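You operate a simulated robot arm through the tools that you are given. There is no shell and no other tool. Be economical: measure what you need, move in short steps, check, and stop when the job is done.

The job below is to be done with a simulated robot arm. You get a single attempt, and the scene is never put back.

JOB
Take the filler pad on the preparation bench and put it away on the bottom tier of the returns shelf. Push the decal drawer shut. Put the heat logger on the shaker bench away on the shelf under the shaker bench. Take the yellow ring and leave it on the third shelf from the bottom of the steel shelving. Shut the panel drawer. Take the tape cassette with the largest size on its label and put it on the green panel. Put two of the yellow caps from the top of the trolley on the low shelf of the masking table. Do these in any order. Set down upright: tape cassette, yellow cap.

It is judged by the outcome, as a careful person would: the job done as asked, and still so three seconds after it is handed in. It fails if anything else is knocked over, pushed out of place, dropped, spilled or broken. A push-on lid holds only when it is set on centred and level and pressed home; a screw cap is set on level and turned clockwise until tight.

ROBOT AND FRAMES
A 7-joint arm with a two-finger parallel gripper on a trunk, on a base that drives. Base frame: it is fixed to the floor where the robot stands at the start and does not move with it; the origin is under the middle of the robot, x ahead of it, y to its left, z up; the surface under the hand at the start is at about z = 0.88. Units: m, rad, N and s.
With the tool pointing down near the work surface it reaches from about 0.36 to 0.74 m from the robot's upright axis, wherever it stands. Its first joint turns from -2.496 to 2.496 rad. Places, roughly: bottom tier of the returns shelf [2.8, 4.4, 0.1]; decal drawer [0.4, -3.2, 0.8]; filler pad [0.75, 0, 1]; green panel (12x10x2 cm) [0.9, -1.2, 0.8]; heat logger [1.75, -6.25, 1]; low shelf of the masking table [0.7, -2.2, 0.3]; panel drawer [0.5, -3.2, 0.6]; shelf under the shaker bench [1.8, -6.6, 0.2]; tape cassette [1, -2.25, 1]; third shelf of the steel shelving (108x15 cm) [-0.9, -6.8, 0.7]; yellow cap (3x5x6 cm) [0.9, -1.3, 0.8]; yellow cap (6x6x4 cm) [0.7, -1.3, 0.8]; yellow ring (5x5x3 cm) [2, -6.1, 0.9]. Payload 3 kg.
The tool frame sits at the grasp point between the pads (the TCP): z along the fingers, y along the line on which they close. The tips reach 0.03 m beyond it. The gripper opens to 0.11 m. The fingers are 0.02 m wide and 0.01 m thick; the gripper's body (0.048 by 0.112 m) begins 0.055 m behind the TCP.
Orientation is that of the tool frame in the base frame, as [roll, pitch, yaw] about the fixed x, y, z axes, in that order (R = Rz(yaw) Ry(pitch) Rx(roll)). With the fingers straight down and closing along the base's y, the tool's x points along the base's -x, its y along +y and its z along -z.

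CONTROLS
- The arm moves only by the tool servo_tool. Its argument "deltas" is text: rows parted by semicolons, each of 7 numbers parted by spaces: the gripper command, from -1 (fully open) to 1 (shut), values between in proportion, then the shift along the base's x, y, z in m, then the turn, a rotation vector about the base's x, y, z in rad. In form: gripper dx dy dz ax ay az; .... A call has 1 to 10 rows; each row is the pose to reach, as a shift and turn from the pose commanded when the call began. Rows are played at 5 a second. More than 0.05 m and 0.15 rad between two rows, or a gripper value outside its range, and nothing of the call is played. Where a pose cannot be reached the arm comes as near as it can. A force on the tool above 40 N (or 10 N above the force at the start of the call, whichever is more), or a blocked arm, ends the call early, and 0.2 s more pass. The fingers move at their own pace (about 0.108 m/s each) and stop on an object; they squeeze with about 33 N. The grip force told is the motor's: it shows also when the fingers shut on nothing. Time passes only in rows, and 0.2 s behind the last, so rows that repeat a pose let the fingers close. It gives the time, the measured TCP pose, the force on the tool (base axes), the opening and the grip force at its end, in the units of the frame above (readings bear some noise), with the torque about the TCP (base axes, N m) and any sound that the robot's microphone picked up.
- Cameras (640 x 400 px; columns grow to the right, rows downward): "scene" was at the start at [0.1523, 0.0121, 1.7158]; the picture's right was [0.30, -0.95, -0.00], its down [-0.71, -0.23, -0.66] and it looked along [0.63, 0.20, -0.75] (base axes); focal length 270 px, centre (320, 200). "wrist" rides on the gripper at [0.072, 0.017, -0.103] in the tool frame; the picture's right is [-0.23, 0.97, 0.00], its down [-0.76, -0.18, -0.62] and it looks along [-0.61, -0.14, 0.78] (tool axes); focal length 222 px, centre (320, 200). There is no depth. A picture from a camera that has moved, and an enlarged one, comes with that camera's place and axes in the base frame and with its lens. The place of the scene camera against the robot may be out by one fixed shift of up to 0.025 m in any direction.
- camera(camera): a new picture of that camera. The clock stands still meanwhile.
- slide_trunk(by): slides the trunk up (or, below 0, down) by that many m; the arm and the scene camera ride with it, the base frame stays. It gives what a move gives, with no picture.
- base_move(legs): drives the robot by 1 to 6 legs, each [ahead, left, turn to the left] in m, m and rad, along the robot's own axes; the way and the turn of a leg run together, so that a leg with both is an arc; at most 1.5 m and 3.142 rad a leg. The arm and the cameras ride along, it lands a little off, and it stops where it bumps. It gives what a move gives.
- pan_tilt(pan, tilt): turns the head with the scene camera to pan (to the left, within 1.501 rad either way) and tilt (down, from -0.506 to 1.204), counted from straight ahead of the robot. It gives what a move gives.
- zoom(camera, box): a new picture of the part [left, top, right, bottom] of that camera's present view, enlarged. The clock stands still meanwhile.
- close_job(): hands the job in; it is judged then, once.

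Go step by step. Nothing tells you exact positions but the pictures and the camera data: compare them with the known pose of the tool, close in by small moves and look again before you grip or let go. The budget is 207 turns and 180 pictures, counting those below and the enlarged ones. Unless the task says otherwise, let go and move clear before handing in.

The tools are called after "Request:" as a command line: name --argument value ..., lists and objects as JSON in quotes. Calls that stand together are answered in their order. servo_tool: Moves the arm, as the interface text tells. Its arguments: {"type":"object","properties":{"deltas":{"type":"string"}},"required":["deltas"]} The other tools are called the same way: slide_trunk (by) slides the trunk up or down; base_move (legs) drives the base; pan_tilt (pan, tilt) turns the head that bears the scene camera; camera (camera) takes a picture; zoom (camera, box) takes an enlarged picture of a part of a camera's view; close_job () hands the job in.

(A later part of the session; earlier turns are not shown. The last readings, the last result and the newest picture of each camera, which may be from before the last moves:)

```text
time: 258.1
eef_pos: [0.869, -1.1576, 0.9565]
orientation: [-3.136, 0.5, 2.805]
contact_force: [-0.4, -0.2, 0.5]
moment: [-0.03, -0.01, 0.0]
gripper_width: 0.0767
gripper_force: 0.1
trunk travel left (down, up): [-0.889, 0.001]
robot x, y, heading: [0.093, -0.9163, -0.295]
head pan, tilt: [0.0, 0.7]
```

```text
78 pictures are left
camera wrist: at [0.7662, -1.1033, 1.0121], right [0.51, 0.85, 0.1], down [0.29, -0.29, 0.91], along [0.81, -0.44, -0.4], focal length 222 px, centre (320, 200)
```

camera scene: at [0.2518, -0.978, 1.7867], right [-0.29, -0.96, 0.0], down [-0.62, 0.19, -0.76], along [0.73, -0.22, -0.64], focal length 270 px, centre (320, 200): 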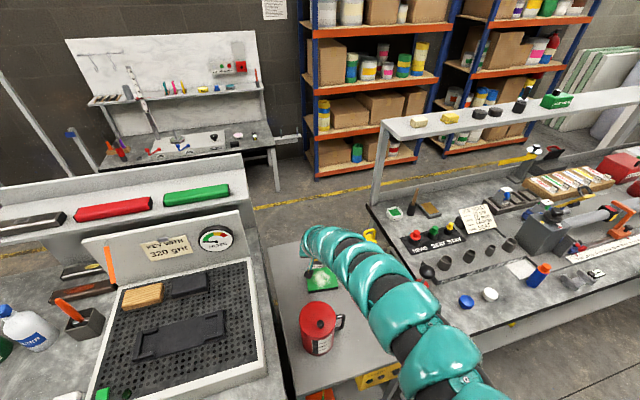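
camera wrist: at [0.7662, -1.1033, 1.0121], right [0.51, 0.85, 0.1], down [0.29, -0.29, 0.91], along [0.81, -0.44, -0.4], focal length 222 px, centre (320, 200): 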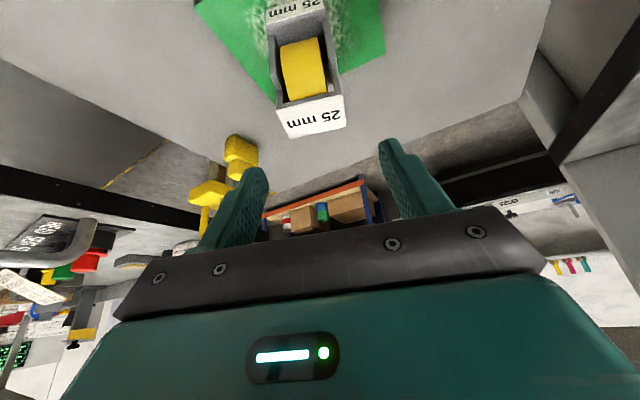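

The cassette stands upright on the green panel. I raise the arm to the travel pose before backing over the can.

Request:
servo_tool --deltas "-0.4 0 0 0.03 0 -0.02 0; -0.4 0 0 0.05 -0.012 -0.06 0; -0.4 0.005 -0.002 0.07 -0.02 -0.1 0; -0.4 0.01 -0.004 0.1 -0.03 -0.14 0; -0.4 0.015 -0.005 0.125 -0.04 -0.18 0; -0.4 0.02 -0.006 0.15 -0.05 -0.22 0; -0.4 0.03 -0.008 0.17 -0.065 -0.25 0; -0.4 0.03 -0.009 0.19 -0.08 -0.28 0; -0.4 0.03 -0.009 0.2 -0.088 -0.287 0; -0.4 0.03 -0.009 0.2 -0.088 -0.287 0"

Request:
base_move --legs '[[-0.56, 0, 0]]'

Request:
zoom --camera "scene" --box '[260, 130, 420, 250]'

```text
time: 260.3
eef_pos: [0.8972, -1.166, 1.1576]
orientation: [3.13, 0.797, 2.793]
contact_force: [-0.3, 0.3, -0.2]
moment: [-0.04, 0.0, 0.0]
gripper_width: 0.0773
gripper_force: 0.1
trunk travel left (down, up): [-0.889, 0.001]
robot x, y, heading: [0.0947, -0.9197, -0.289]
head pan, tilt: [0.0, 0.7]
```

```text
time: 263.6
eef_pos: [0.3578, -0.9944, 1.1568]
orientation: [3.131, 0.797, 2.808]
contact_force: [-0.4, 0.2, -0.6]
moment: [-0.02, 0.0, 0.01]
gripper_width: 0.077
gripper_force: 0.1
trunk travel left (down, up): [-0.889, 0.001]
robot x, y, heading: [-0.4491, -0.7594, -0.279]
head pan, tilt: [0.0, 0.7]
```

```text
3.33 times, centred on (340, 190) of scene
camera zoom: at [-0.2913, -0.816, 1.7918], right [-0.27, -0.96, 0.0], down [-0.62, 0.18, -0.77], along [0.74, -0.21, -0.64], focal length 901 px, centre (253, 233)
```

zoom: 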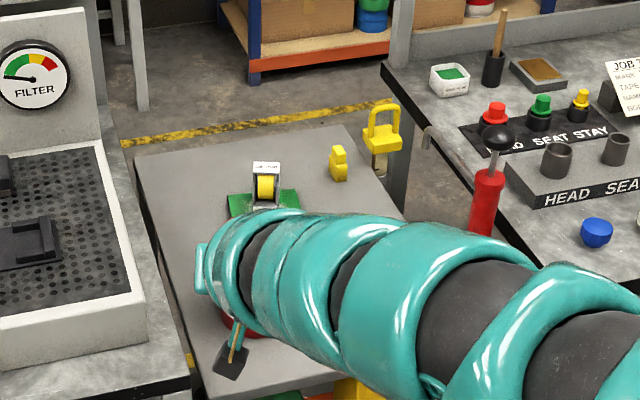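

Cassette is placed well. Next, drive to the drawers at y≈−3.2, keeping well back.

Request:
base_move --legs '[[-0.25, 0, 0.279], [0, -1.22, 0], [0, -1.2, 0]]'

Request:
pan_tilt --pan 0.05 --tilt 0.6

Request:
camera --camera "scene"

```text
time: 276.6
eef_pos: [0.1156, -3.1084, 1.1582]
orientation: [3.131, 0.796, 3.076]
contact_force: [0.3, -0.1, 0.3]
moment: [0.01, -0.01, -0.02]
gripper_width: 0.0771
gripper_force: 0.1
trunk travel left (down, up): [-0.889, 0.001]
robot x, y, heading: [-0.7199, -3.0935, -0.008]
head pan, tilt: [0.0, 0.7]
```

```text
time: 277.2
eef_pos: [0.1142, -3.1071, 1.1571]
orientation: [3.13, 0.798, 3.074]
contact_force: [0.1, 0.3, -0.2]
moment: [0.0, 0.01, 0.05]
gripper_width: 0.077
gripper_force: 0.1
trunk travel left (down, up): [-0.889, 0.001]
robot x, y, heading: [-0.7212, -3.0939, -0.013]
head pan, tilt: [0.051, 0.6]
```

```text
76 pictures are left
camera scene: at [-0.5572, -3.102, 1.8003], right [0.04, -1.0, 0.0], down [-0.56, -0.02, -0.82], along [0.82, 0.03, -0.57], focal length 270 px, centre (320, 200)
```

scene: 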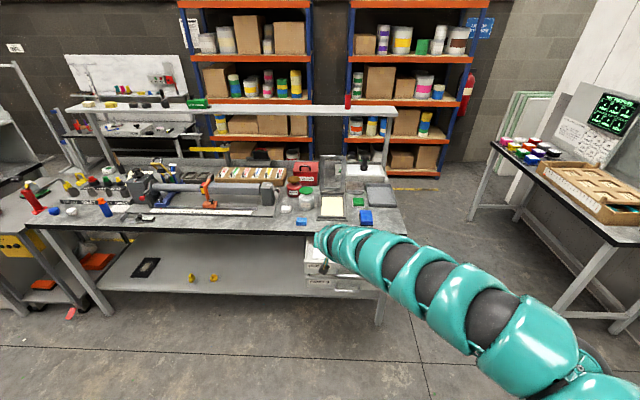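

Request:
slide_trunk --by -0.3

Request:
servo_tool --deltas "1 0 0 -0.01 0 -0.05 0; 1 0 0 -0.02 0 -0.1 0; 1 0 0 -0.03 0 -0.15 0; 1 0 0 -0.04 0 -0.2 0; 1 0 0 -0.05 0 -0.25 0; 1 0 0 -0.06 0 -0.3 0; 1 0 0 -0.06 0 -0.35 0.03; 1 0 0 -0.06 0 -0.4 0.06"

Request:
camera --camera "wrist"

Request:
camera --camera "scene"

```text
time: 280.2
eef_pos: [0.1158, -3.1082, 0.857]
orientation: [3.132, 0.798, 3.074]
contact_force: [0.7, -0.2, -0.4]
moment: [0.01, 0.02, 0.02]
gripper_width: 0.077
gripper_force: 0.1
trunk travel left (down, up): [-0.589, 0.301]
robot x, y, heading: [-0.7229, -3.0915, -0.009]
head pan, tilt: [0.051, 0.6]
```

```text
time: 282.1
eef_pos: [0.1153, -3.1074, 0.7976]
orientation: [3.095, 1.2, 3.104]
contact_force: [-0.3, 0.7, 0.5]
moment: [0.0, -0.03, -0.01]
gripper_width: 0.0002
gripper_force: 32.9
trunk travel left (down, up): [-0.589, 0.301]
robot x, y, heading: [-0.7262, -3.0933, -0.014]
head pan, tilt: [0.051, 0.6]
```

```text
75 pictures are left
camera wrist: at [-0.0086, -3.0903, 0.7675], right [0.07, 0.97, 0.23], down [-0.3, -0.2, 0.93], along [0.95, -0.14, 0.28], focal length 222 px, centre (320, 200)
```

wrist: 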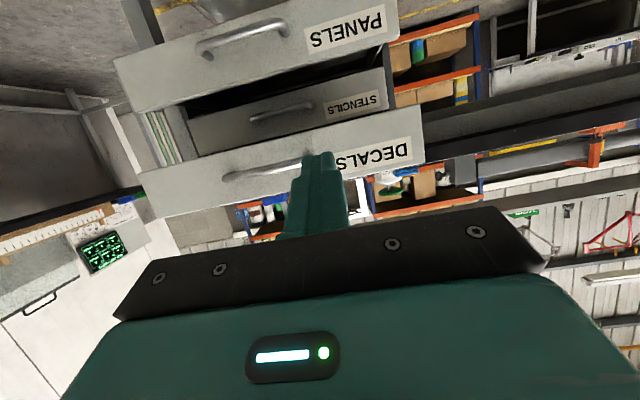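

```text
74 pictures are left
camera scene: at [-0.5572, -3.1021, 1.5004], right [0.04, -1.0, 0.0], down [-0.56, -0.02, -0.82], along [0.82, 0.03, -0.57], focal length 270 px, centre (320, 200)
```

scene: 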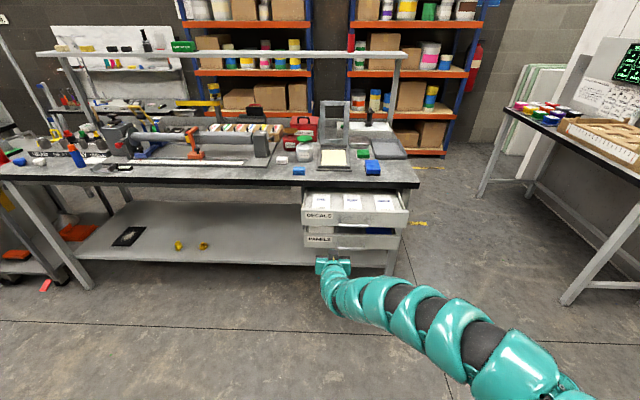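

DECALS front is at x≈0.36, z≈0.80; PANELS at z≈0.61 below. With the shut gripper aimed beside the handle (y≈−3.11, z≈0.80), I drive slowly forward to contact.

Request:
base_move --legs '[[0.18, 0, 0.012]]'

Request:
camera --camera "wrist"

```text
time: 283.6
eef_pos: [0.2991, -3.1006, 0.7965]
orientation: [3.093, 1.197, 3.11]
contact_force: [-0.8, -0.1, -0.3]
moment: [0.01, 0.0, 0.0]
gripper_width: 0.0002
gripper_force: 33.1
trunk travel left (down, up): [-0.589, 0.301]
robot x, y, heading: [-0.5396, -3.0968, -0.003]
head pan, tilt: [0.051, 0.6]
```

```text
73 pictures are left
camera wrist: at [0.1754, -3.0852, 0.7668], right [0.07, 0.97, 0.23], down [-0.3, -0.2, 0.93], along [0.95, -0.13, 0.28], focal length 222 px, centre (320, 200)
```

wrist: 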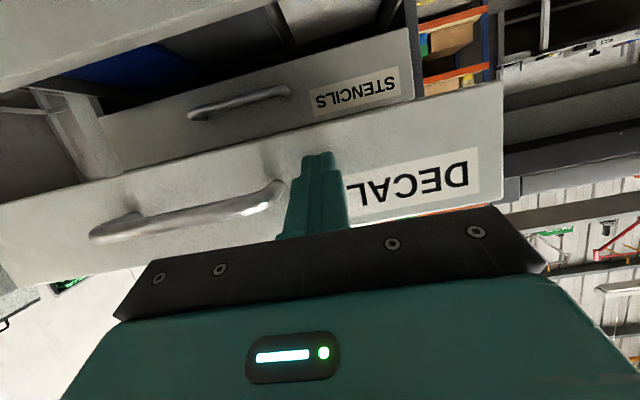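

Tip is placed between handle and label. I push forward.

Request:
base_move --legs '[[0.15, 0, 0]]'

Request:
camera --camera "wrist"

Request:
camera --camera "scene"

```text
time: 285.0
eef_pos: [0.4516, -3.0973, 0.7959]
orientation: [3.092, 1.196, 3.116]
contact_force: [0.8, 0.1, 0.0]
moment: [0.0, 0.0, 0.02]
gripper_width: 0.0
gripper_force: 33.2
trunk travel left (down, up): [-0.589, 0.301]
robot x, y, heading: [-0.3832, -3.0965, 0.004]
head pan, tilt: [0.051, 0.6]
```

```text
72 pictures are left
camera wrist: at [0.3284, -3.0818, 0.7668], right [0.06, 0.97, 0.23], down [-0.3, -0.2, 0.93], along [0.95, -0.13, 0.28], focal length 222 px, centre (320, 200)
```

wrist: 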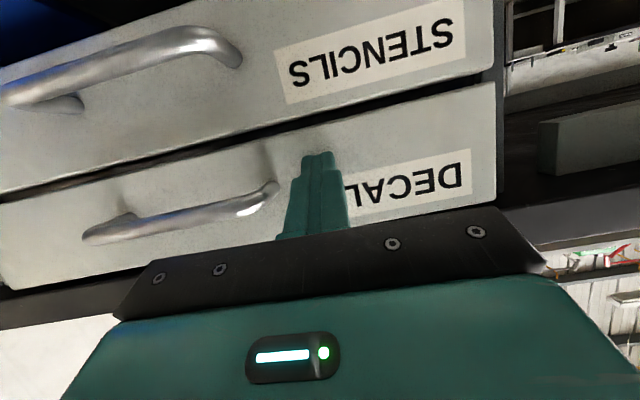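

```text
71 pictures are left
camera scene: at [-0.2194, -3.1013, 1.5002], right [0.05, -1.0, 0.0], down [-0.56, -0.03, -0.82], along [0.82, 0.04, -0.57], focal length 270 px, centre (320, 200)
```

scene: 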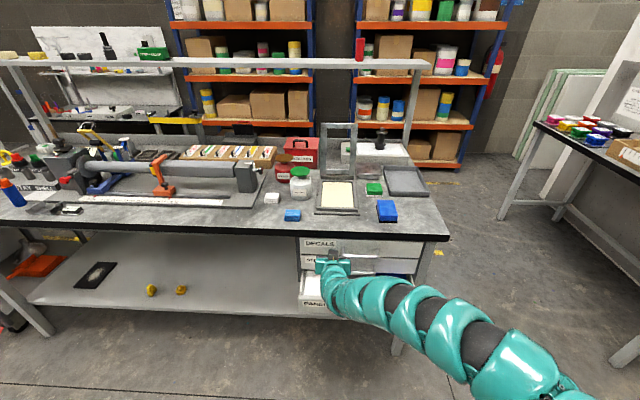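

Nearly flush; a little further until it stops.

Request:
base_move --legs '[[0.06, 0, 0]]'

Request:
camera --camera "wrist"

```text
time: 285.7
eef_pos: [0.4561, -3.0955, 0.7938]
orientation: [3.103, 1.192, 3.134]
contact_force: [-34.0, -3.8, 14.1]
moment: [-0.11, -0.32, -0.18]
gripper_width: 0.0001
gripper_force: 33.3
trunk travel left (down, up): [-0.589, 0.301]
robot x, y, heading: [-0.3725, -3.0926, -0.003]
head pan, tilt: [0.051, 0.6]
stopped in leg 1: the force on the tool passed its limit at 104 N (the readings are from after the stop); the commanded pose is now the measured one
```

```text
70 pictures are left
camera wrist: at [0.3319, -3.081, 0.7665], right [0.06, 0.97, 0.22], down [-0.29, -0.2, 0.94], along [0.95, -0.12, 0.27], focal length 222 px, centre (320, 200)
```

wrist: 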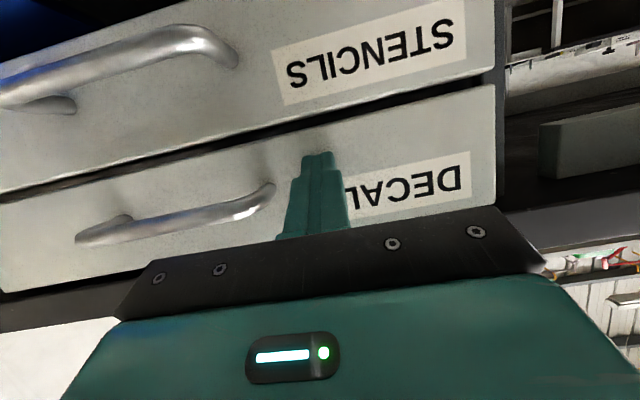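

DECALS is shut, flush with STENCILS. I back off, lower by 0.19 and look at the PANELS drawer.

Request:
base_move --legs '[[-0.34, 0, 0]]'

Request:
slide_trunk --by -0.19

Request:
camera --camera "wrist"

Request:
camera --camera "scene"

```text
time: 288.0
eef_pos: [0.1147, -3.0968, 0.7922]
orientation: [3.103, 1.191, 3.128]
contact_force: [-0.1, 0.0, 0.1]
moment: [0.0, 0.02, -0.04]
gripper_width: 0.0001
gripper_force: 33.4
trunk travel left (down, up): [-0.589, 0.301]
robot x, y, heading: [-0.7177, -3.0899, -0.004]
head pan, tilt: [0.051, 0.6]
```

```text
time: 290.1
eef_pos: [0.1161, -3.0969, 0.6026]
orientation: [3.101, 1.189, 3.129]
contact_force: [0.7, 0.0, 0.5]
moment: [-0.01, 0.0, 0.0]
gripper_width: 0.0
gripper_force: 33.2
trunk travel left (down, up): [-0.399, 0.491]
robot x, y, heading: [-0.7185, -3.0999, -0.001]
head pan, tilt: [0.051, 0.6]
```

```text
69 pictures are left
camera wrist: at [-0.0082, -3.0814, 0.5742], right [0.06, 0.97, 0.23], down [-0.29, -0.2, 0.94], along [0.95, -0.12, 0.27], focal length 222 px, centre (320, 200)
```

wrist: 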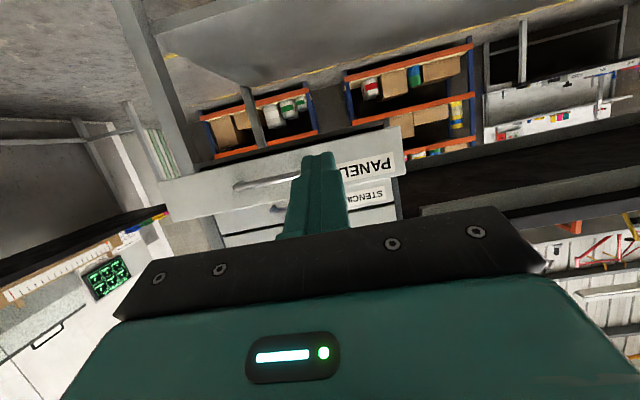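

```text
68 pictures are left
camera scene: at [-0.5525, -3.1017, 1.3104], right [0.05, -1.0, 0.0], down [-0.56, -0.03, -0.83], along [0.82, 0.04, -0.56], focal length 270 px, centre (320, 200)
```

scene: 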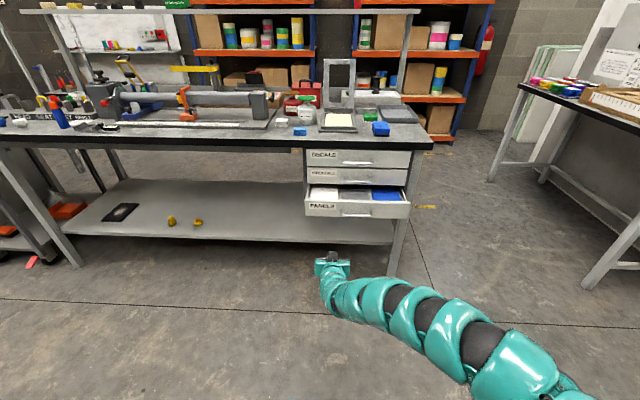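

Raise 3 cm to hit mid-face, then push the PANELS drawer in.

Request:
slide_trunk --by 0.03

Request:
base_move --legs '[[0.24, 0, 0]]'

Request:
camera --camera "wrist"

```text
time: 290.8
eef_pos: [0.1155, -3.0951, 0.6332]
orientation: [3.103, 1.188, 3.128]
contact_force: [0.2, -0.5, 0.2]
moment: [0.02, 0.03, 0.01]
gripper_width: 0.0
gripper_force: 32.7
trunk travel left (down, up): [-0.429, 0.461]
robot x, y, heading: [-0.7187, -3.0963, -0.001]
head pan, tilt: [0.051, 0.6]
```

```text
time: 292.6
eef_pos: [0.353, -3.0984, 0.633]
orientation: [3.102, 1.187, 3.126]
contact_force: [-0.5, 0.2, 0.2]
moment: [0.01, -0.01, -0.01]
gripper_width: 0.0
gripper_force: 32.7
trunk travel left (down, up): [-0.429, 0.461]
robot x, y, heading: [-0.4835, -3.0951, -0.001]
head pan, tilt: [0.051, 0.6]
```

```text
67 pictures are left
camera wrist: at [0.2281, -3.0824, 0.604], right [0.06, 0.97, 0.23], down [-0.29, -0.2, 0.94], along [0.95, -0.12, 0.27], focal length 222 px, centre (320, 200)
```

wrist: 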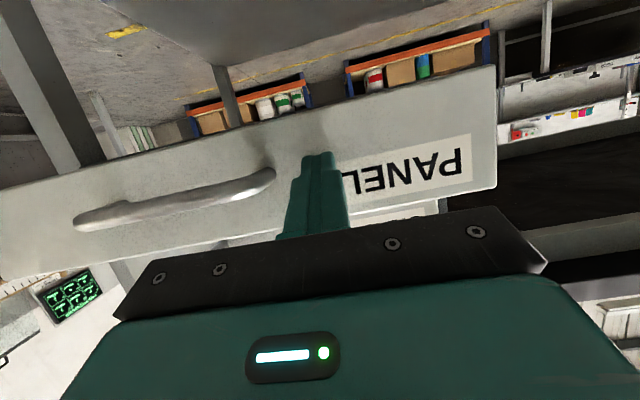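

Request:
base_move --legs '[[0.09, 0, 0]]'

Request:
base_move --legs '[[0.03, 0, 0]]'

Request:
camera --camera "wrist"

Request:
base_move --legs '[[-0.4, 0, 0]]'

Request:
zoom --camera "scene" --box '[160, 80, 480, 280]'

```text
time: 293.7
eef_pos: [0.4396, -3.0981, 0.6325]
orientation: [3.102, 1.186, 3.127]
contact_force: [-0.2, -0.5, -0.4]
moment: [-0.01, 0.0, -0.02]
gripper_width: 0.0
gripper_force: 33.2
trunk travel left (down, up): [-0.429, 0.461]
robot x, y, heading: [-0.3984, -3.0917, -0.002]
head pan, tilt: [0.051, 0.6]
```

```text
time: 294.6
eef_pos: [0.4558, -3.0958, 0.63]
orientation: [3.111, 1.181, 3.141]
contact_force: [-23.3, -1.9, 10.2]
moment: [-0.14, -0.28, -0.07]
gripper_width: 0.0002
gripper_force: 33.2
trunk travel left (down, up): [-0.429, 0.461]
robot x, y, heading: [-0.3741, -3.0968, -0.005]
head pan, tilt: [0.051, 0.6]
stopped in leg 1: the force on the tool passed its limit at 120 N (the readings are from after the stop); the commanded pose is now the measured one
```

```text
66 pictures are left
camera wrist: at [0.3316, -3.0817, 0.6022], right [0.06, 0.97, 0.22], down [-0.28, -0.2, 0.94], along [0.96, -0.12, 0.26], focal length 222 px, centre (320, 200)
```

wrist: 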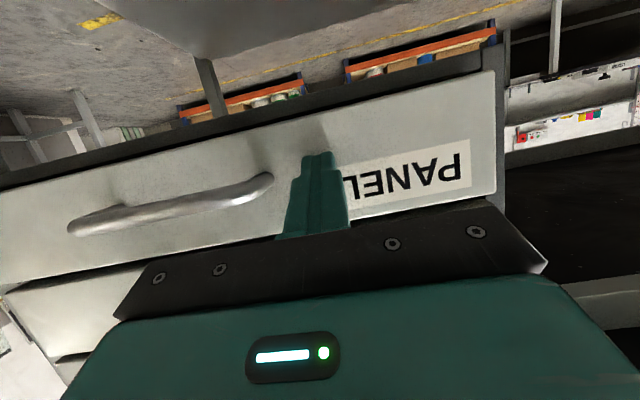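

```text
time: 297.1
eef_pos: [0.0552, -3.0988, 0.6284]
orientation: [3.109, 1.179, 3.13]
contact_force: [-0.6, 0.5, -0.3]
moment: [0.02, 0.01, 0.02]
gripper_width: 0.0001
gripper_force: 33.8
trunk travel left (down, up): [-0.429, 0.461]
robot x, y, heading: [-0.7763, -3.0928, -0.004]
head pan, tilt: [0.051, 0.6]
```

```text
2.00 times, centred on (320, 180) of scene
camera zoom: at [-0.6092, -3.1013, 1.3404], right [0.04, -1.0, 0.0], down [-0.56, -0.02, -0.83], along [0.82, 0.03, -0.56], focal length 541 px, centre (320, 240)
```

zoom: 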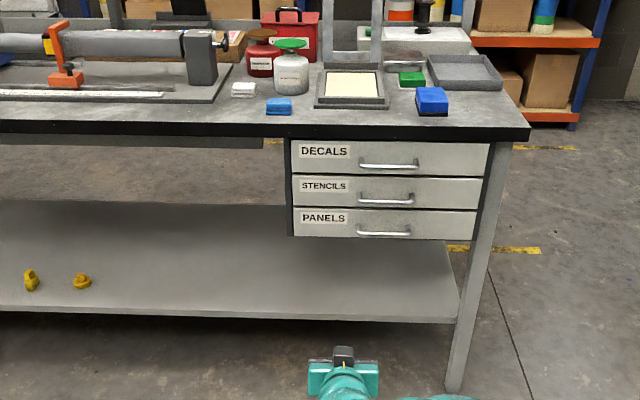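

Both drawers are shut. Now I look toward the shaker bench and steel shelving to the right.

Request:
slide_trunk --by 0.4

Request:
pan_tilt --pan -0.95 --tilt 0.35

Request:
camera --camera "scene"

Request:
pan_tilt --pan -1.5 --tilt 0.4

Request:
camera --camera "scene"

```text
time: 300.9
eef_pos: [0.056, -3.1004, 1.029]
orientation: [3.109, 1.182, 3.131]
contact_force: [0.5, -0.2, -0.3]
moment: [0.0, 0.01, -0.01]
gripper_width: 0.0001
gripper_force: 32.8
trunk travel left (down, up): [-0.829, 0.061]
robot x, y, heading: [-0.7786, -3.0927, -0.006]
head pan, tilt: [0.051, 0.6]
```

```text
time: 302.1
eef_pos: [0.0561, -3.1014, 1.029]
orientation: [3.109, 1.181, 3.13]
contact_force: [-0.2, 0.4, -0.6]
moment: [-0.02, 0.0, 0.0]
gripper_width: 0.0
gripper_force: 32.8
trunk travel left (down, up): [-0.829, 0.061]
robot x, y, heading: [-0.7739, -3.0915, -0.009]
head pan, tilt: [-0.949, 0.351]
```

```text
64 pictures are left
camera scene: at [-0.6436, -3.1812, 1.7631], right [-0.82, -0.58, 0.0], down [-0.2, 0.28, -0.94], along [0.54, -0.77, -0.34], focal length 270 px, centre (320, 200)
```

scene: 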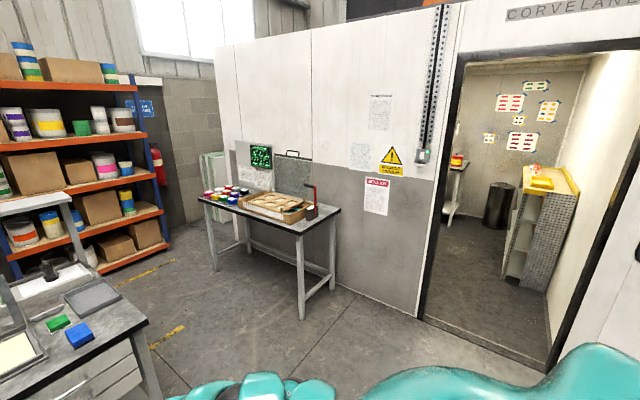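

```text
time: 303.1
eef_pos: [0.0564, -3.1002, 1.0279]
orientation: [3.108, 1.181, 3.131]
contact_force: [-0.1, 0.4, -1.1]
moment: [-0.03, 0.02, 0.02]
gripper_width: 0.0001
gripper_force: 33.2
trunk travel left (down, up): [-0.829, 0.061]
robot x, y, heading: [-0.7759, -3.094, -0.01]
head pan, tilt: [-1.499, 0.4]
```

```text
63 pictures are left
camera scene: at [-0.6913, -3.1975, 1.7586], right [-1.0, -0.06, 0.0], down [-0.02, 0.39, -0.92], along [0.06, -0.92, -0.39], focal length 270 px, centre (320, 200)
```

scene: 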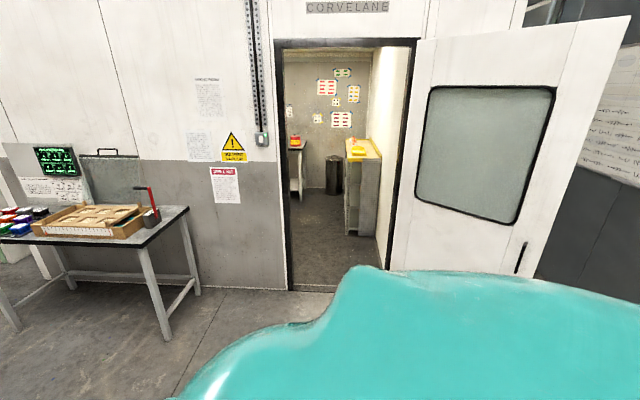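

The shaker bench and steel shelving must be in the room behind the open door (opening x≈−0.28…−1.15 at y≈−5.2). I turn to face it and look straight at it.

Request:
base_move --legs '[[0, 0, -1.56], [0.5, 0, 0]]'

Request:
pan_tilt --pan 0 --tilt 0.45

Request:
camera --camera "scene"

```text
time: 309.8
eef_pos: [-0.7911, -4.4135, 1.0264]
orientation: [3.108, 1.18, 1.554]
contact_force: [0.3, -0.1, -0.5]
moment: [-0.01, -0.01, 0.0]
gripper_width: 0.0
gripper_force: 33.2
trunk travel left (down, up): [-0.829, 0.061]
robot x, y, heading: [-0.7791, -3.5829, -1.582]
head pan, tilt: [-1.499, 0.4]
```

```text
time: 311.4
eef_pos: [-0.7906, -4.412, 1.0288]
orientation: [3.11, 1.181, 1.555]
contact_force: [-0.4, 0.1, -0.2]
moment: [-0.02, 0.01, 0.03]
gripper_width: 0.0
gripper_force: 33.1
trunk travel left (down, up): [-0.829, 0.061]
robot x, y, heading: [-0.781, -3.5837, -1.588]
head pan, tilt: [0.0, 0.45]
```

```text
62 pictures are left
camera scene: at [-0.7837, -3.766, 1.7539], right [-1.0, 0.02, 0.0], down [0.01, 0.44, -0.9], along [-0.01, -0.9, -0.44], focal length 270 px, centre (320, 200)
```

scene: 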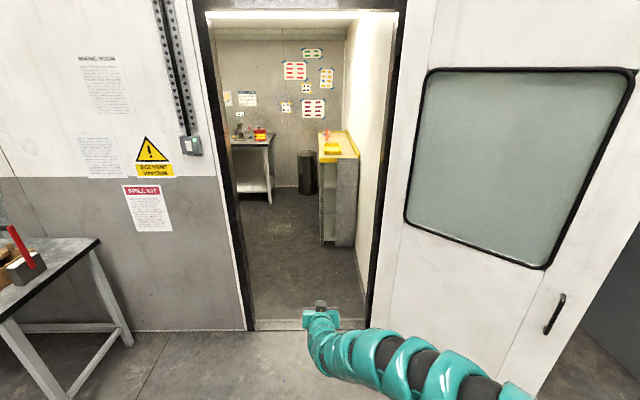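

The doorway spans x≈−0.31…−1.155. The arm's elbow bulges to the right, so I straighten the arm forward to slim it.

Request:
servo_tool --deltas "1 0 -0.03 0 0 0 0; 1 0 -0.06 0 0 0 0; 1 0 -0.09 0 0 0 0; 1 0 -0.11 0 0 0 0; 1 0 -0.11 0 0 0 0"

Request:
pan_tilt --pan -0.5 --tilt 0.9

Request:
camera --camera "scene"

```text
time: 312.6
eef_pos: [-0.7923, -4.5229, 1.0281]
orientation: [3.109, 1.18, 1.554]
contact_force: [-0.5, 0.3, 0.2]
moment: [0.0, 0.0, -0.02]
gripper_width: 0.0
gripper_force: 33.0
trunk travel left (down, up): [-0.829, 0.061]
robot x, y, heading: [-0.7746, -3.5818, -1.584]
head pan, tilt: [0.0, 0.45]
```

```text
time: 313.6
eef_pos: [-0.7916, -4.5221, 1.028]
orientation: [3.11, 1.18, 1.554]
contact_force: [0.3, -0.1, 0.5]
moment: [-0.03, 0.02, 0.03]
gripper_width: 0.0001
gripper_force: 33.2
trunk travel left (down, up): [-0.829, 0.061]
robot x, y, heading: [-0.7808, -3.5814, -1.585]
head pan, tilt: [-0.499, 0.901]
```

```text
61 pictures are left
camera scene: at [-0.8193, -3.7401, 1.7156], right [-0.87, 0.49, 0.0], down [0.38, 0.68, -0.62], along [-0.3, -0.54, -0.78], focal length 270 px, centre (320, 200)
```

scene: 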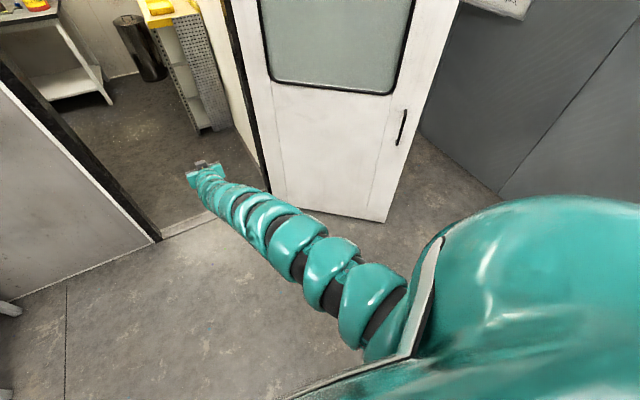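

The arm is now slim; the large mass is the robot's own body. I centre on the doorway (x≈−0.733) and drive up to it.

Request:
base_move --legs '[[0, 0.048, 0.014], [0.9, 0, 0]]'

Request:
pan_tilt --pan 0 --tilt 0.8

Request:
camera --camera "scene"

```text
time: 318.8
eef_pos: [-0.7355, -5.4162, 1.0279]
orientation: [3.11, 1.179, 1.566]
contact_force: [0.2, 0.9, 0.0]
moment: [-0.02, -0.02, -0.02]
gripper_width: 0.0
gripper_force: 32.9
trunk travel left (down, up): [-0.829, 0.061]
robot x, y, heading: [-0.734, -4.4747, -1.573]
head pan, tilt: [-0.499, 0.901]
```

```text
time: 319.7
eef_pos: [-0.7363, -5.4154, 1.028]
orientation: [3.109, 1.179, 1.566]
contact_force: [-0.7, -0.5, 0.0]
moment: [0.0, 0.02, 0.02]
gripper_width: 0.0001
gripper_force: 33.2
trunk travel left (down, up): [-0.829, 0.061]
robot x, y, heading: [-0.7348, -4.4741, -1.575]
head pan, tilt: [0.0, 0.799]
```

```text
60 pictures are left
camera scene: at [-0.7364, -4.6484, 1.7235], right [-1.0, 0.0, 0.0], down [0.0, 0.72, -0.7], along [0.0, -0.7, -0.72], focal length 270 px, centre (320, 200)
```

scene: 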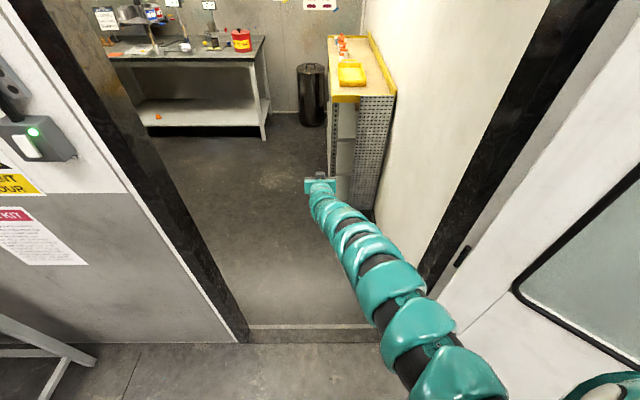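

I correct 3 cm left to centre and drive through the doorway in one leg.

Request:
base_move --legs '[[0, 0.03, 0.004], [0.6, 0, 0]]'

Request:
camera --camera "scene"

```text
time: 323.6
eef_pos: [-0.6895, -6.0317, 1.0227]
orientation: [3.111, 1.173, 1.578]
contact_force: [-0.1, -0.3, -1.4]
moment: [-0.05, -0.02, 0.0]
gripper_width: 0.0
gripper_force: 33.0
trunk travel left (down, up): [-0.829, 0.061]
robot x, y, heading: [-0.6981, -5.0877, -1.561]
head pan, tilt: [0.0, 0.799]
```

```text
59 pictures are left
camera scene: at [-0.7001, -5.2681, 1.7224], right [-1.0, -0.01, 0.0], down [-0.01, 0.72, -0.69], along [0.01, -0.69, -0.72], focal length 270 px, centre (320, 200)
```

scene: 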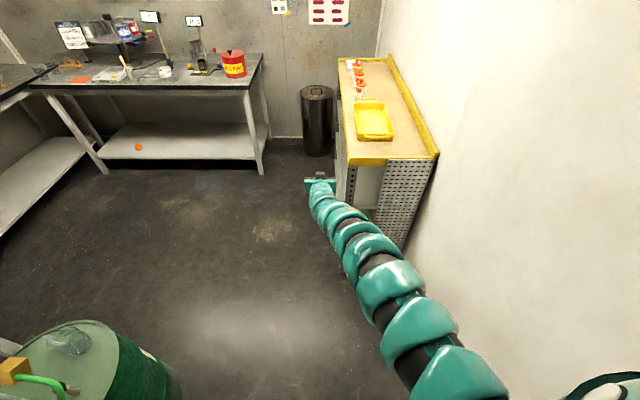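

Passing well. To keep the hand off the yellow-topped unit at right, I swing the hand 12 cm left, then continue in.

Request:
servo_tool --deltas "1 0.04 0.01 0 0 0 0; 1 0.08 0.02 0 0 0 0; 1 0.12 0.03 0 0 0 0; 1 0.15 0.04 0 0 0 0; 1 0.15 0.04 0 0 0 0"

Request:
base_move --legs '[[0.5, 0, -0.005]]'

Request:
pan_tilt --pan 0.7 --tilt 0.55

Request:
camera --camera "scene"

```text
time: 324.8
eef_pos: [-0.546, -5.9778, 1.0459]
orientation: [3.107, 1.182, 1.574]
contact_force: [-0.4, -0.3, 0.0]
moment: [0.03, -0.03, 0.01]
gripper_width: 0.0001
gripper_force: 33.2
out of reach, approached as far as the arm can: row 2, 3, 4, 5
trunk travel left (down, up): [-0.829, 0.061]
robot x, y, heading: [-0.6962, -5.0904, -1.564]
head pan, tilt: [0.0, 0.799]
```

```text
time: 327.6
eef_pos: [-0.5383, -6.4568, 1.0475]
orientation: [3.11, 1.178, 1.582]
contact_force: [-0.2, -0.1, 0.0]
moment: [-0.02, 0.0, 0.01]
gripper_width: 0.0
gripper_force: 33.2
trunk travel left (down, up): [-0.829, 0.061]
robot x, y, heading: [-0.6973, -5.5685, -1.56]
head pan, tilt: [0.0, 0.799]
```

```text
time: 328.7
eef_pos: [-0.5375, -6.4573, 1.0475]
orientation: [3.11, 1.184, 1.58]
contact_force: [-0.4, 0.5, 0.2]
moment: [-0.02, -0.01, 0.0]
gripper_width: 0.0
gripper_force: 32.8
trunk travel left (down, up): [-0.829, 0.061]
robot x, y, heading: [-0.6952, -5.563, -1.562]
head pan, tilt: [0.7, 0.55]
```

```text
58 pictures are left
camera scene: at [-0.6376, -5.7251, 1.7449], right [-0.76, -0.65, 0.0], down [-0.34, 0.4, -0.85], along [0.56, -0.65, -0.52], focal length 270 px, centre (320, 200)
```

scene: 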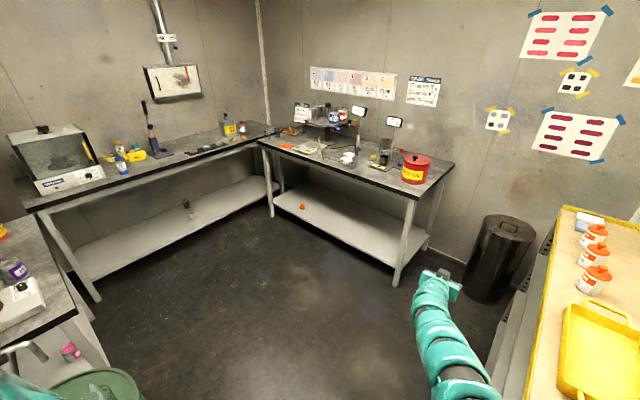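

I'm inside. I zoom on the bench along the far-left wall to find the heat logger and yellow ring.

Request:
zoom --camera "scene" --box '[80, 90, 320, 240]'

Request:
zoom --camera "scene" --box '[90, 110, 210, 185]'

```text
2.67 times, centred on (200, 165) of scene
camera zoom: at [-0.6376, -5.7251, 1.7449], right [-0.76, -0.65, 0.0], down [-0.34, 0.4, -0.85], along [0.56, -0.65, -0.52], focal length 721 px, centre (640, 293)
```

zoom: 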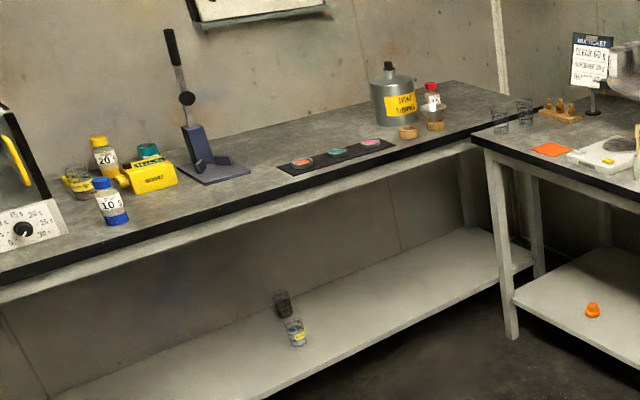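

```text
5.33 times, centred on (150, 148) of scene
camera zoom: at [-0.6376, -5.7251, 1.7449], right [-0.76, -0.65, 0.0], down [-0.34, 0.4, -0.85], along [0.56, -0.65, -0.52], focal length 1442 px, centre (1227, 480)
```

zoom: 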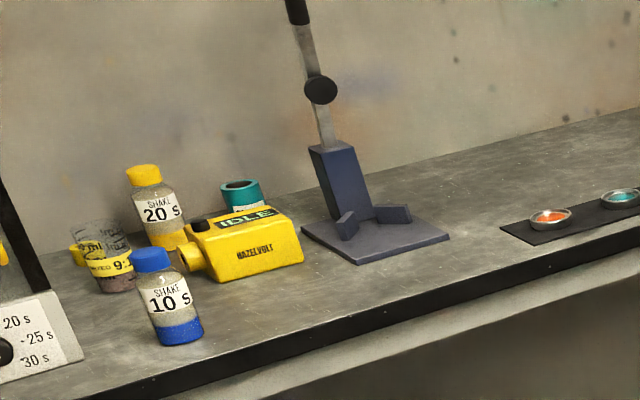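

The heat logger is the yellow "HAZELVOLT / IDLE" unit at ≈(1.8,−6.3); the yellow ring lies behind the glass at ≈(2.0,−6.15). I thread between the yellow-topped unit and the green drum toward the room's middle.

Request:
base_move --legs '[[0, 0, 0.56], [0.75, 0, 0], [0, 0, 1.0]]'

Request:
pan_tilt --pan 0.0 --tilt 0.55

Request:
camera --camera "scene"

```text
time: 336.9
eef_pos: [0.6124, -6.0377, 1.0478]
orientation: [3.11, 1.181, -3.119]
contact_force: [-0.6, 0.3, -0.6]
moment: [-0.01, -0.02, 0.03]
gripper_width: 0.0
gripper_force: 33.3
trunk travel left (down, up): [-0.829, 0.061]
robot x, y, heading: [-0.2745, -6.2047, 0.02]
head pan, tilt: [0.7, 0.55]
```

```text
time: 338.0
eef_pos: [0.6131, -6.0382, 1.0485]
orientation: [3.111, 1.18, -3.121]
contact_force: [0.6, 0.1, -0.3]
moment: [-0.01, 0.01, 0.05]
gripper_width: 0.0
gripper_force: 33.5
trunk travel left (down, up): [-0.829, 0.061]
robot x, y, heading: [-0.2763, -6.2025, 0.022]
head pan, tilt: [0.0, 0.55]
```

```text
55 pictures are left
camera scene: at [-0.1099, -6.212, 1.7449], right [0.02, -1.0, 0.0], down [-0.52, -0.01, -0.85], along [0.85, 0.02, -0.52], focal length 270 px, centre (320, 200)
```

scene: 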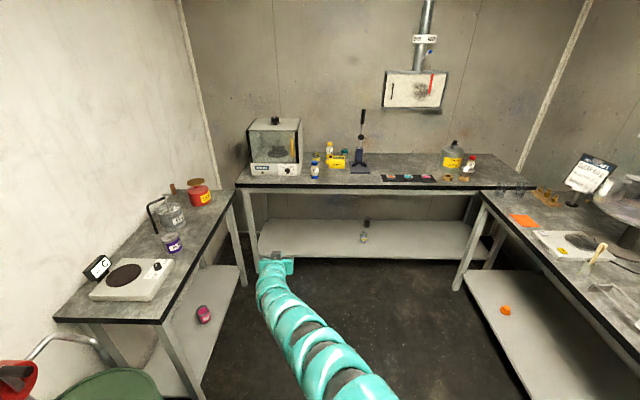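

Shaker bench front is at x≈1.5; logger at ≈(1.82,−6.28). I recentre the arm with tilt 0.9 and drive closer.

Request:
servo_tool --deltas "1 -0.01 -0.02 0 0 0.04 0; 0 -0.02 -0.04 0 0 0.08 0; -1 -0.03 -0.06 0 0 0.12 0; -1 -0.04 -0.08 0 0 0.16 0; -1 -0.05 -0.1 0 0 0.2 0; -1 -0.06 -0.12 0 0 0.24 0; -1 -0.06 -0.14 0 0 0.28 -0.01; -1 -0.06 -0.16 0 0 0.28 -0.02"

Request:
base_move --legs '[[0.95, -0.1, -0.02]]'

Request:
pan_tilt --pan 0.1 --tilt 0.75

Request:
camera --camera "scene"

Request:
camera --camera "wrist"

```text
time: 339.8
eef_pos: [0.5523, -6.1989, 1.0471]
orientation: [3.104, 0.902, 3.137]
contact_force: [0.5, -0.5, -0.3]
moment: [0.01, -0.01, 0.0]
gripper_width: 0.11
gripper_force: 0.1
trunk travel left (down, up): [-0.829, 0.061]
robot x, y, heading: [-0.2787, -6.2082, 0.026]
head pan, tilt: [0.0, 0.55]
```

```text
time: 344.8
eef_pos: [1.5119, -6.3155, 1.0479]
orientation: [3.107, 0.902, 3.108]
contact_force: [0.4, 0.5, 0.3]
moment: [0.02, -0.01, 0.0]
gripper_width: 0.1101
gripper_force: 0.0
trunk travel left (down, up): [-0.829, 0.061]
robot x, y, heading: [0.6833, -6.2954, -0.007]
head pan, tilt: [0.0, 0.55]
```

```text
time: 345.5
eef_pos: [1.5116, -6.3161, 1.0481]
orientation: [3.108, 0.902, 3.108]
contact_force: [-0.2, -0.2, 0.6]
moment: [0.02, 0.02, -0.02]
gripper_width: 0.1098
gripper_force: 0.1
trunk travel left (down, up): [-0.829, 0.061]
robot x, y, heading: [0.6873, -6.298, -0.007]
head pan, tilt: [0.099, 0.75]
```

```text
54 pictures are left
camera scene: at [0.8427, -6.301, 1.7276], right [0.09, -1.0, 0.0], down [-0.68, -0.06, -0.73], along [0.73, 0.07, -0.68], focal length 270 px, centre (320, 200)
```

scene: 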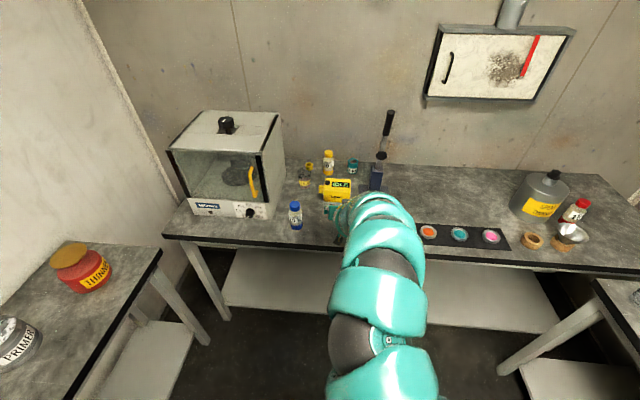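

```text
53 pictures are left
camera wrist: at [1.386, -6.2984, 1.0555], right [0.15, 0.97, 0.2], down [-0.02, -0.2, 0.98], along [0.99, -0.15, -0.01], focal length 222 px, centre (320, 200)
```

wrist: 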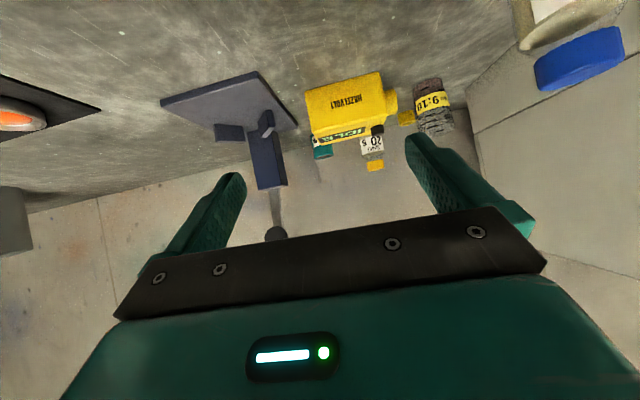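

Request:
zoom --camera "wrist" --box '[280, 50, 480, 180]'

Request:
zoom --camera "scene" --box '[270, 130, 430, 230]'

```text
3.08 times, centred on (380, 115) of wrist
camera zoom: at [1.386, -6.2984, 1.0555], right [0.15, 0.97, 0.2], down [-0.02, -0.2, 0.98], along [0.99, -0.15, -0.01], focal length 684 px, centre (135, 462)
```

zoom: 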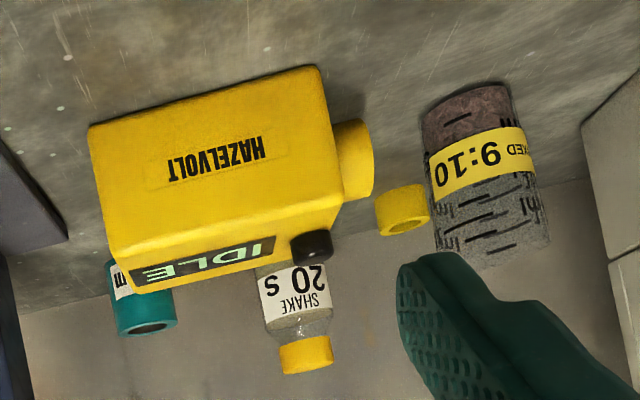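

```text
4.00 times, centred on (350, 180) of scene
camera zoom: at [0.8427, -6.301, 1.7276], right [0.09, -1.0, 0.0], down [-0.68, -0.06, -0.73], along [0.73, 0.07, -0.68], focal length 1081 px, centre (200, 280)
```

zoom: 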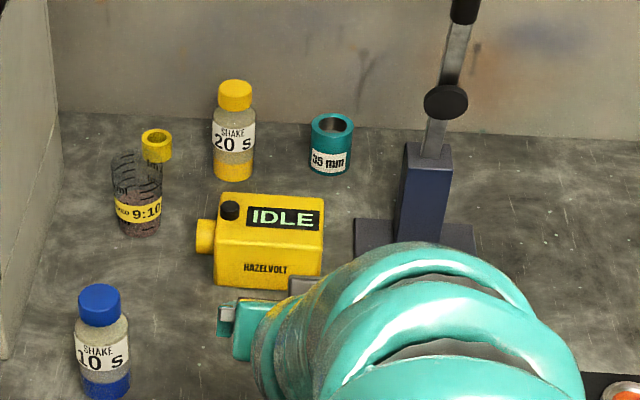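

The logger box is ≈11.5 cm wide (y), ≈8.5 cm deep (x), so I must grip it front-to-back with the tool straight down, closing along x. I reorient the tool in free space.

Request:
servo_tool --deltas "-1 -0.015 0 0.01 0 0.1 0; -1 -0.03 0 0.02 0 0.2 0; -1 -0.045 0 0.03 0 0.3 0; -1 -0.06 0 0.04 0 0.4 0; -1 -0.075 0 0.05 0 0.5 0; -1 -0.09 0 0.05 0 0.6 0; -1 -0.105 0 0.05 0 0.7 0; -1 -0.12 0 0.05 0 0.8 0; -1 -0.13 0 0.05 0 0.9 0; -1 -0.13 0 0.05 0 0.9 0"

Request:
servo_tool --deltas "-1 0 0 0 0 0 -0.145; -1 0 0 0 0 0 -0.29; -1 0 0 0 0 0 -0.435; -1 0 0 0 0 0 -0.58; -1 0 0 0 0 0 -0.725; -1 0 0 0 0 0 -0.87; -1 0 0 0 0 0 -1.015; -1 0 0 0 0 0 -1.16; -1 0 0 0 0 0 -1.305; -1 0 0 0 0 0 -1.45"

Request:
camera --camera "scene"

```text
time: 347.7
eef_pos: [1.3983, -6.2999, 1.085]
orientation: [3.136, -0.003, 3.117]
contact_force: [0.0, -0.1, -0.1]
moment: [0.01, 0.02, -0.01]
gripper_width: 0.1101
gripper_force: 0.1
out of reach, approached as far as the arm can: row 1, 2, 3, 4, 5, 6, 7, 8, 9, 10
trunk travel left (down, up): [-0.829, 0.061]
robot x, y, heading: [0.6856, -6.294, -0.006]
head pan, tilt: [0.099, 0.75]
```

```text
time: 349.9
eef_pos: [1.4002, -6.3018, 1.0893]
orientation: [3.131, 0.002, 1.668]
contact_force: [-0.1, 0.3, 0.6]
moment: [0.01, 0.02, 0.02]
gripper_width: 0.1098
gripper_force: 0.1
trunk travel left (down, up): [-0.829, 0.061]
robot x, y, heading: [0.6803, -6.2962, -0.006]
head pan, tilt: [0.099, 0.75]
```

```text
50 pictures are left
camera scene: at [0.843, -6.301, 1.7275], right [0.09, -1.0, 0.0], down [-0.68, -0.06, -0.73], along [0.73, 0.07, -0.68], focal length 270 px, centre (320, 200)
```

scene: 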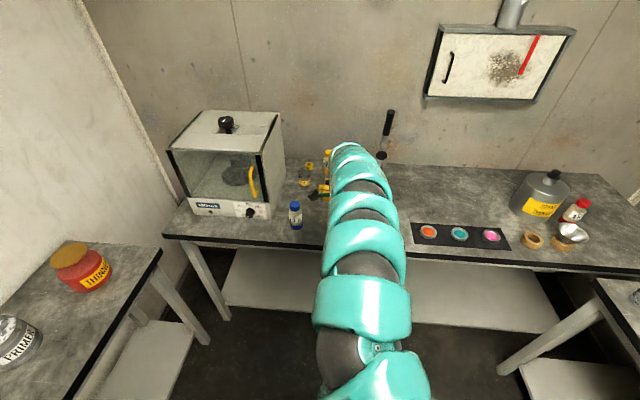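

Good posture. I finish the yaw and drive closer in two steps.

Request:
servo_tool --deltas "-1 0 0 0 0 0 -0.097; -1 0 0 0 0 0 -0.097"

Request:
base_move --legs '[[0.31, 0.02, 0.006]]'

Request:
camera --camera "wrist"

Request:
camera --camera "scene"

```text
time: 350.5
eef_pos: [1.3987, -6.3028, 1.0908]
orientation: [3.131, 0.001, 1.571]
contact_force: [0.1, 0.0, -0.3]
moment: [-0.02, 0.01, -0.02]
gripper_width: 0.1101
gripper_force: 0.1
trunk travel left (down, up): [-0.829, 0.061]
robot x, y, heading: [0.6844, -6.294, -0.004]
head pan, tilt: [0.099, 0.75]
```

```text
time: 352.6
eef_pos: [1.7134, -6.2774, 1.09]
orientation: [3.133, 0.0, 1.58]
contact_force: [0.2, 0.3, 0.6]
moment: [0.01, 0.05, 0.02]
gripper_width: 0.1103
gripper_force: 0.2
trunk travel left (down, up): [-0.829, 0.061]
robot x, y, heading: [0.996, -6.2781, 0.002]
head pan, tilt: [0.099, 0.75]
```

```text
49 pictures are left
camera wrist: at [1.728, -6.2043, 1.1921], right [0.98, -0.22, 0.01], down [-0.18, -0.76, 0.62], along [-0.13, -0.61, -0.78], focal length 222 px, centre (320, 200)
```

wrist: 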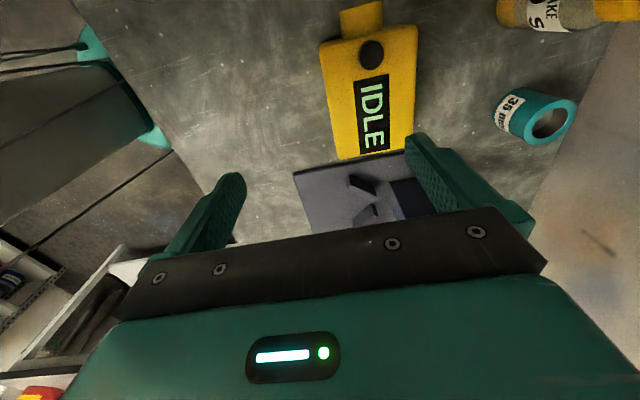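

```text
48 pictures are left
camera scene: at [1.1579, -6.281, 1.7274], right [0.1, -1.0, 0.0], down [-0.68, -0.07, -0.73], along [0.73, 0.07, -0.68], focal length 270 px, centre (320, 200)
```

scene: 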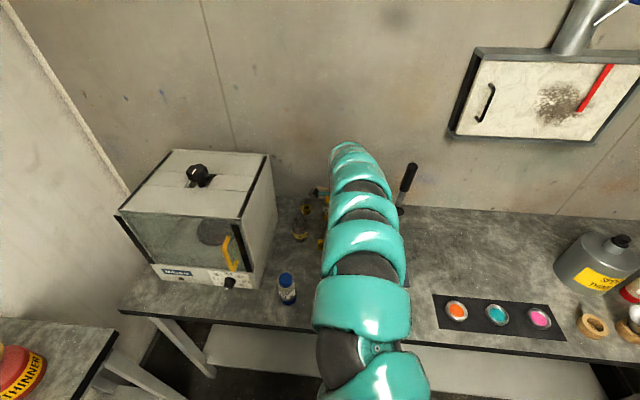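

Box spans x 1.726–1.813, y −6.222…−6.344, centre (1.770, −6.283). I shift there and lower part way.

Request:
base_move --legs '[[0.057, -0.005, 0]]'

Request:
servo_tool --deltas "-1 0 0 -0.03 0 0 0; -1 0 0 -0.06 0 0 0; -1 0 0 -0.09 0 0 0; -1 0 0 -0.09 0 0 0"

Request:
camera --camera "wrist"

```text
time: 353.6
eef_pos: [1.7727, -6.2824, 1.0881]
orientation: [3.133, 0.002, 1.58]
contact_force: [0.1, -0.2, 0.0]
moment: [-0.01, 0.01, 0.03]
gripper_width: 0.11
gripper_force: 0.0
trunk travel left (down, up): [-0.829, 0.061]
robot x, y, heading: [1.0488, -6.2804, 0.001]
head pan, tilt: [0.099, 0.75]
```

```text
time: 354.6
eef_pos: [1.7647, -6.2999, 1.019]
orientation: [3.134, 0.005, 1.583]
contact_force: [0.3, 0.7, 0.2]
moment: [0.01, -0.03, 0.01]
gripper_width: 0.11
gripper_force: 0.2
out of reach, approached as far as the arm can: row 2, 3, 4
trunk travel left (down, up): [-0.829, 0.061]
robot x, y, heading: [1.0565, -6.2825, 0.001]
head pan, tilt: [0.099, 0.75]
```

```text
47 pictures are left
camera wrist: at [1.7784, -6.226, 1.123], right [0.98, -0.22, 0.01], down [-0.18, -0.76, 0.62], along [-0.13, -0.61, -0.78], focal length 222 px, centre (320, 200)
```

wrist: 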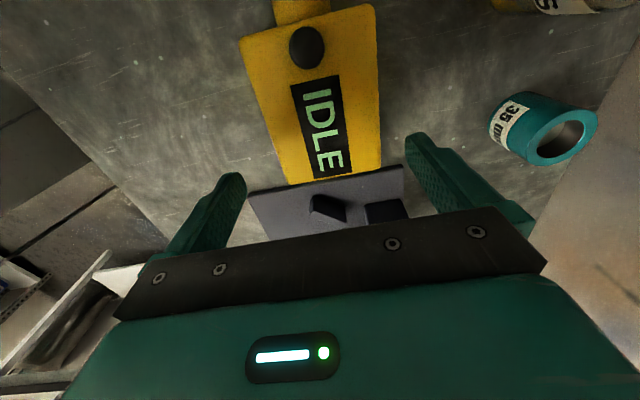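

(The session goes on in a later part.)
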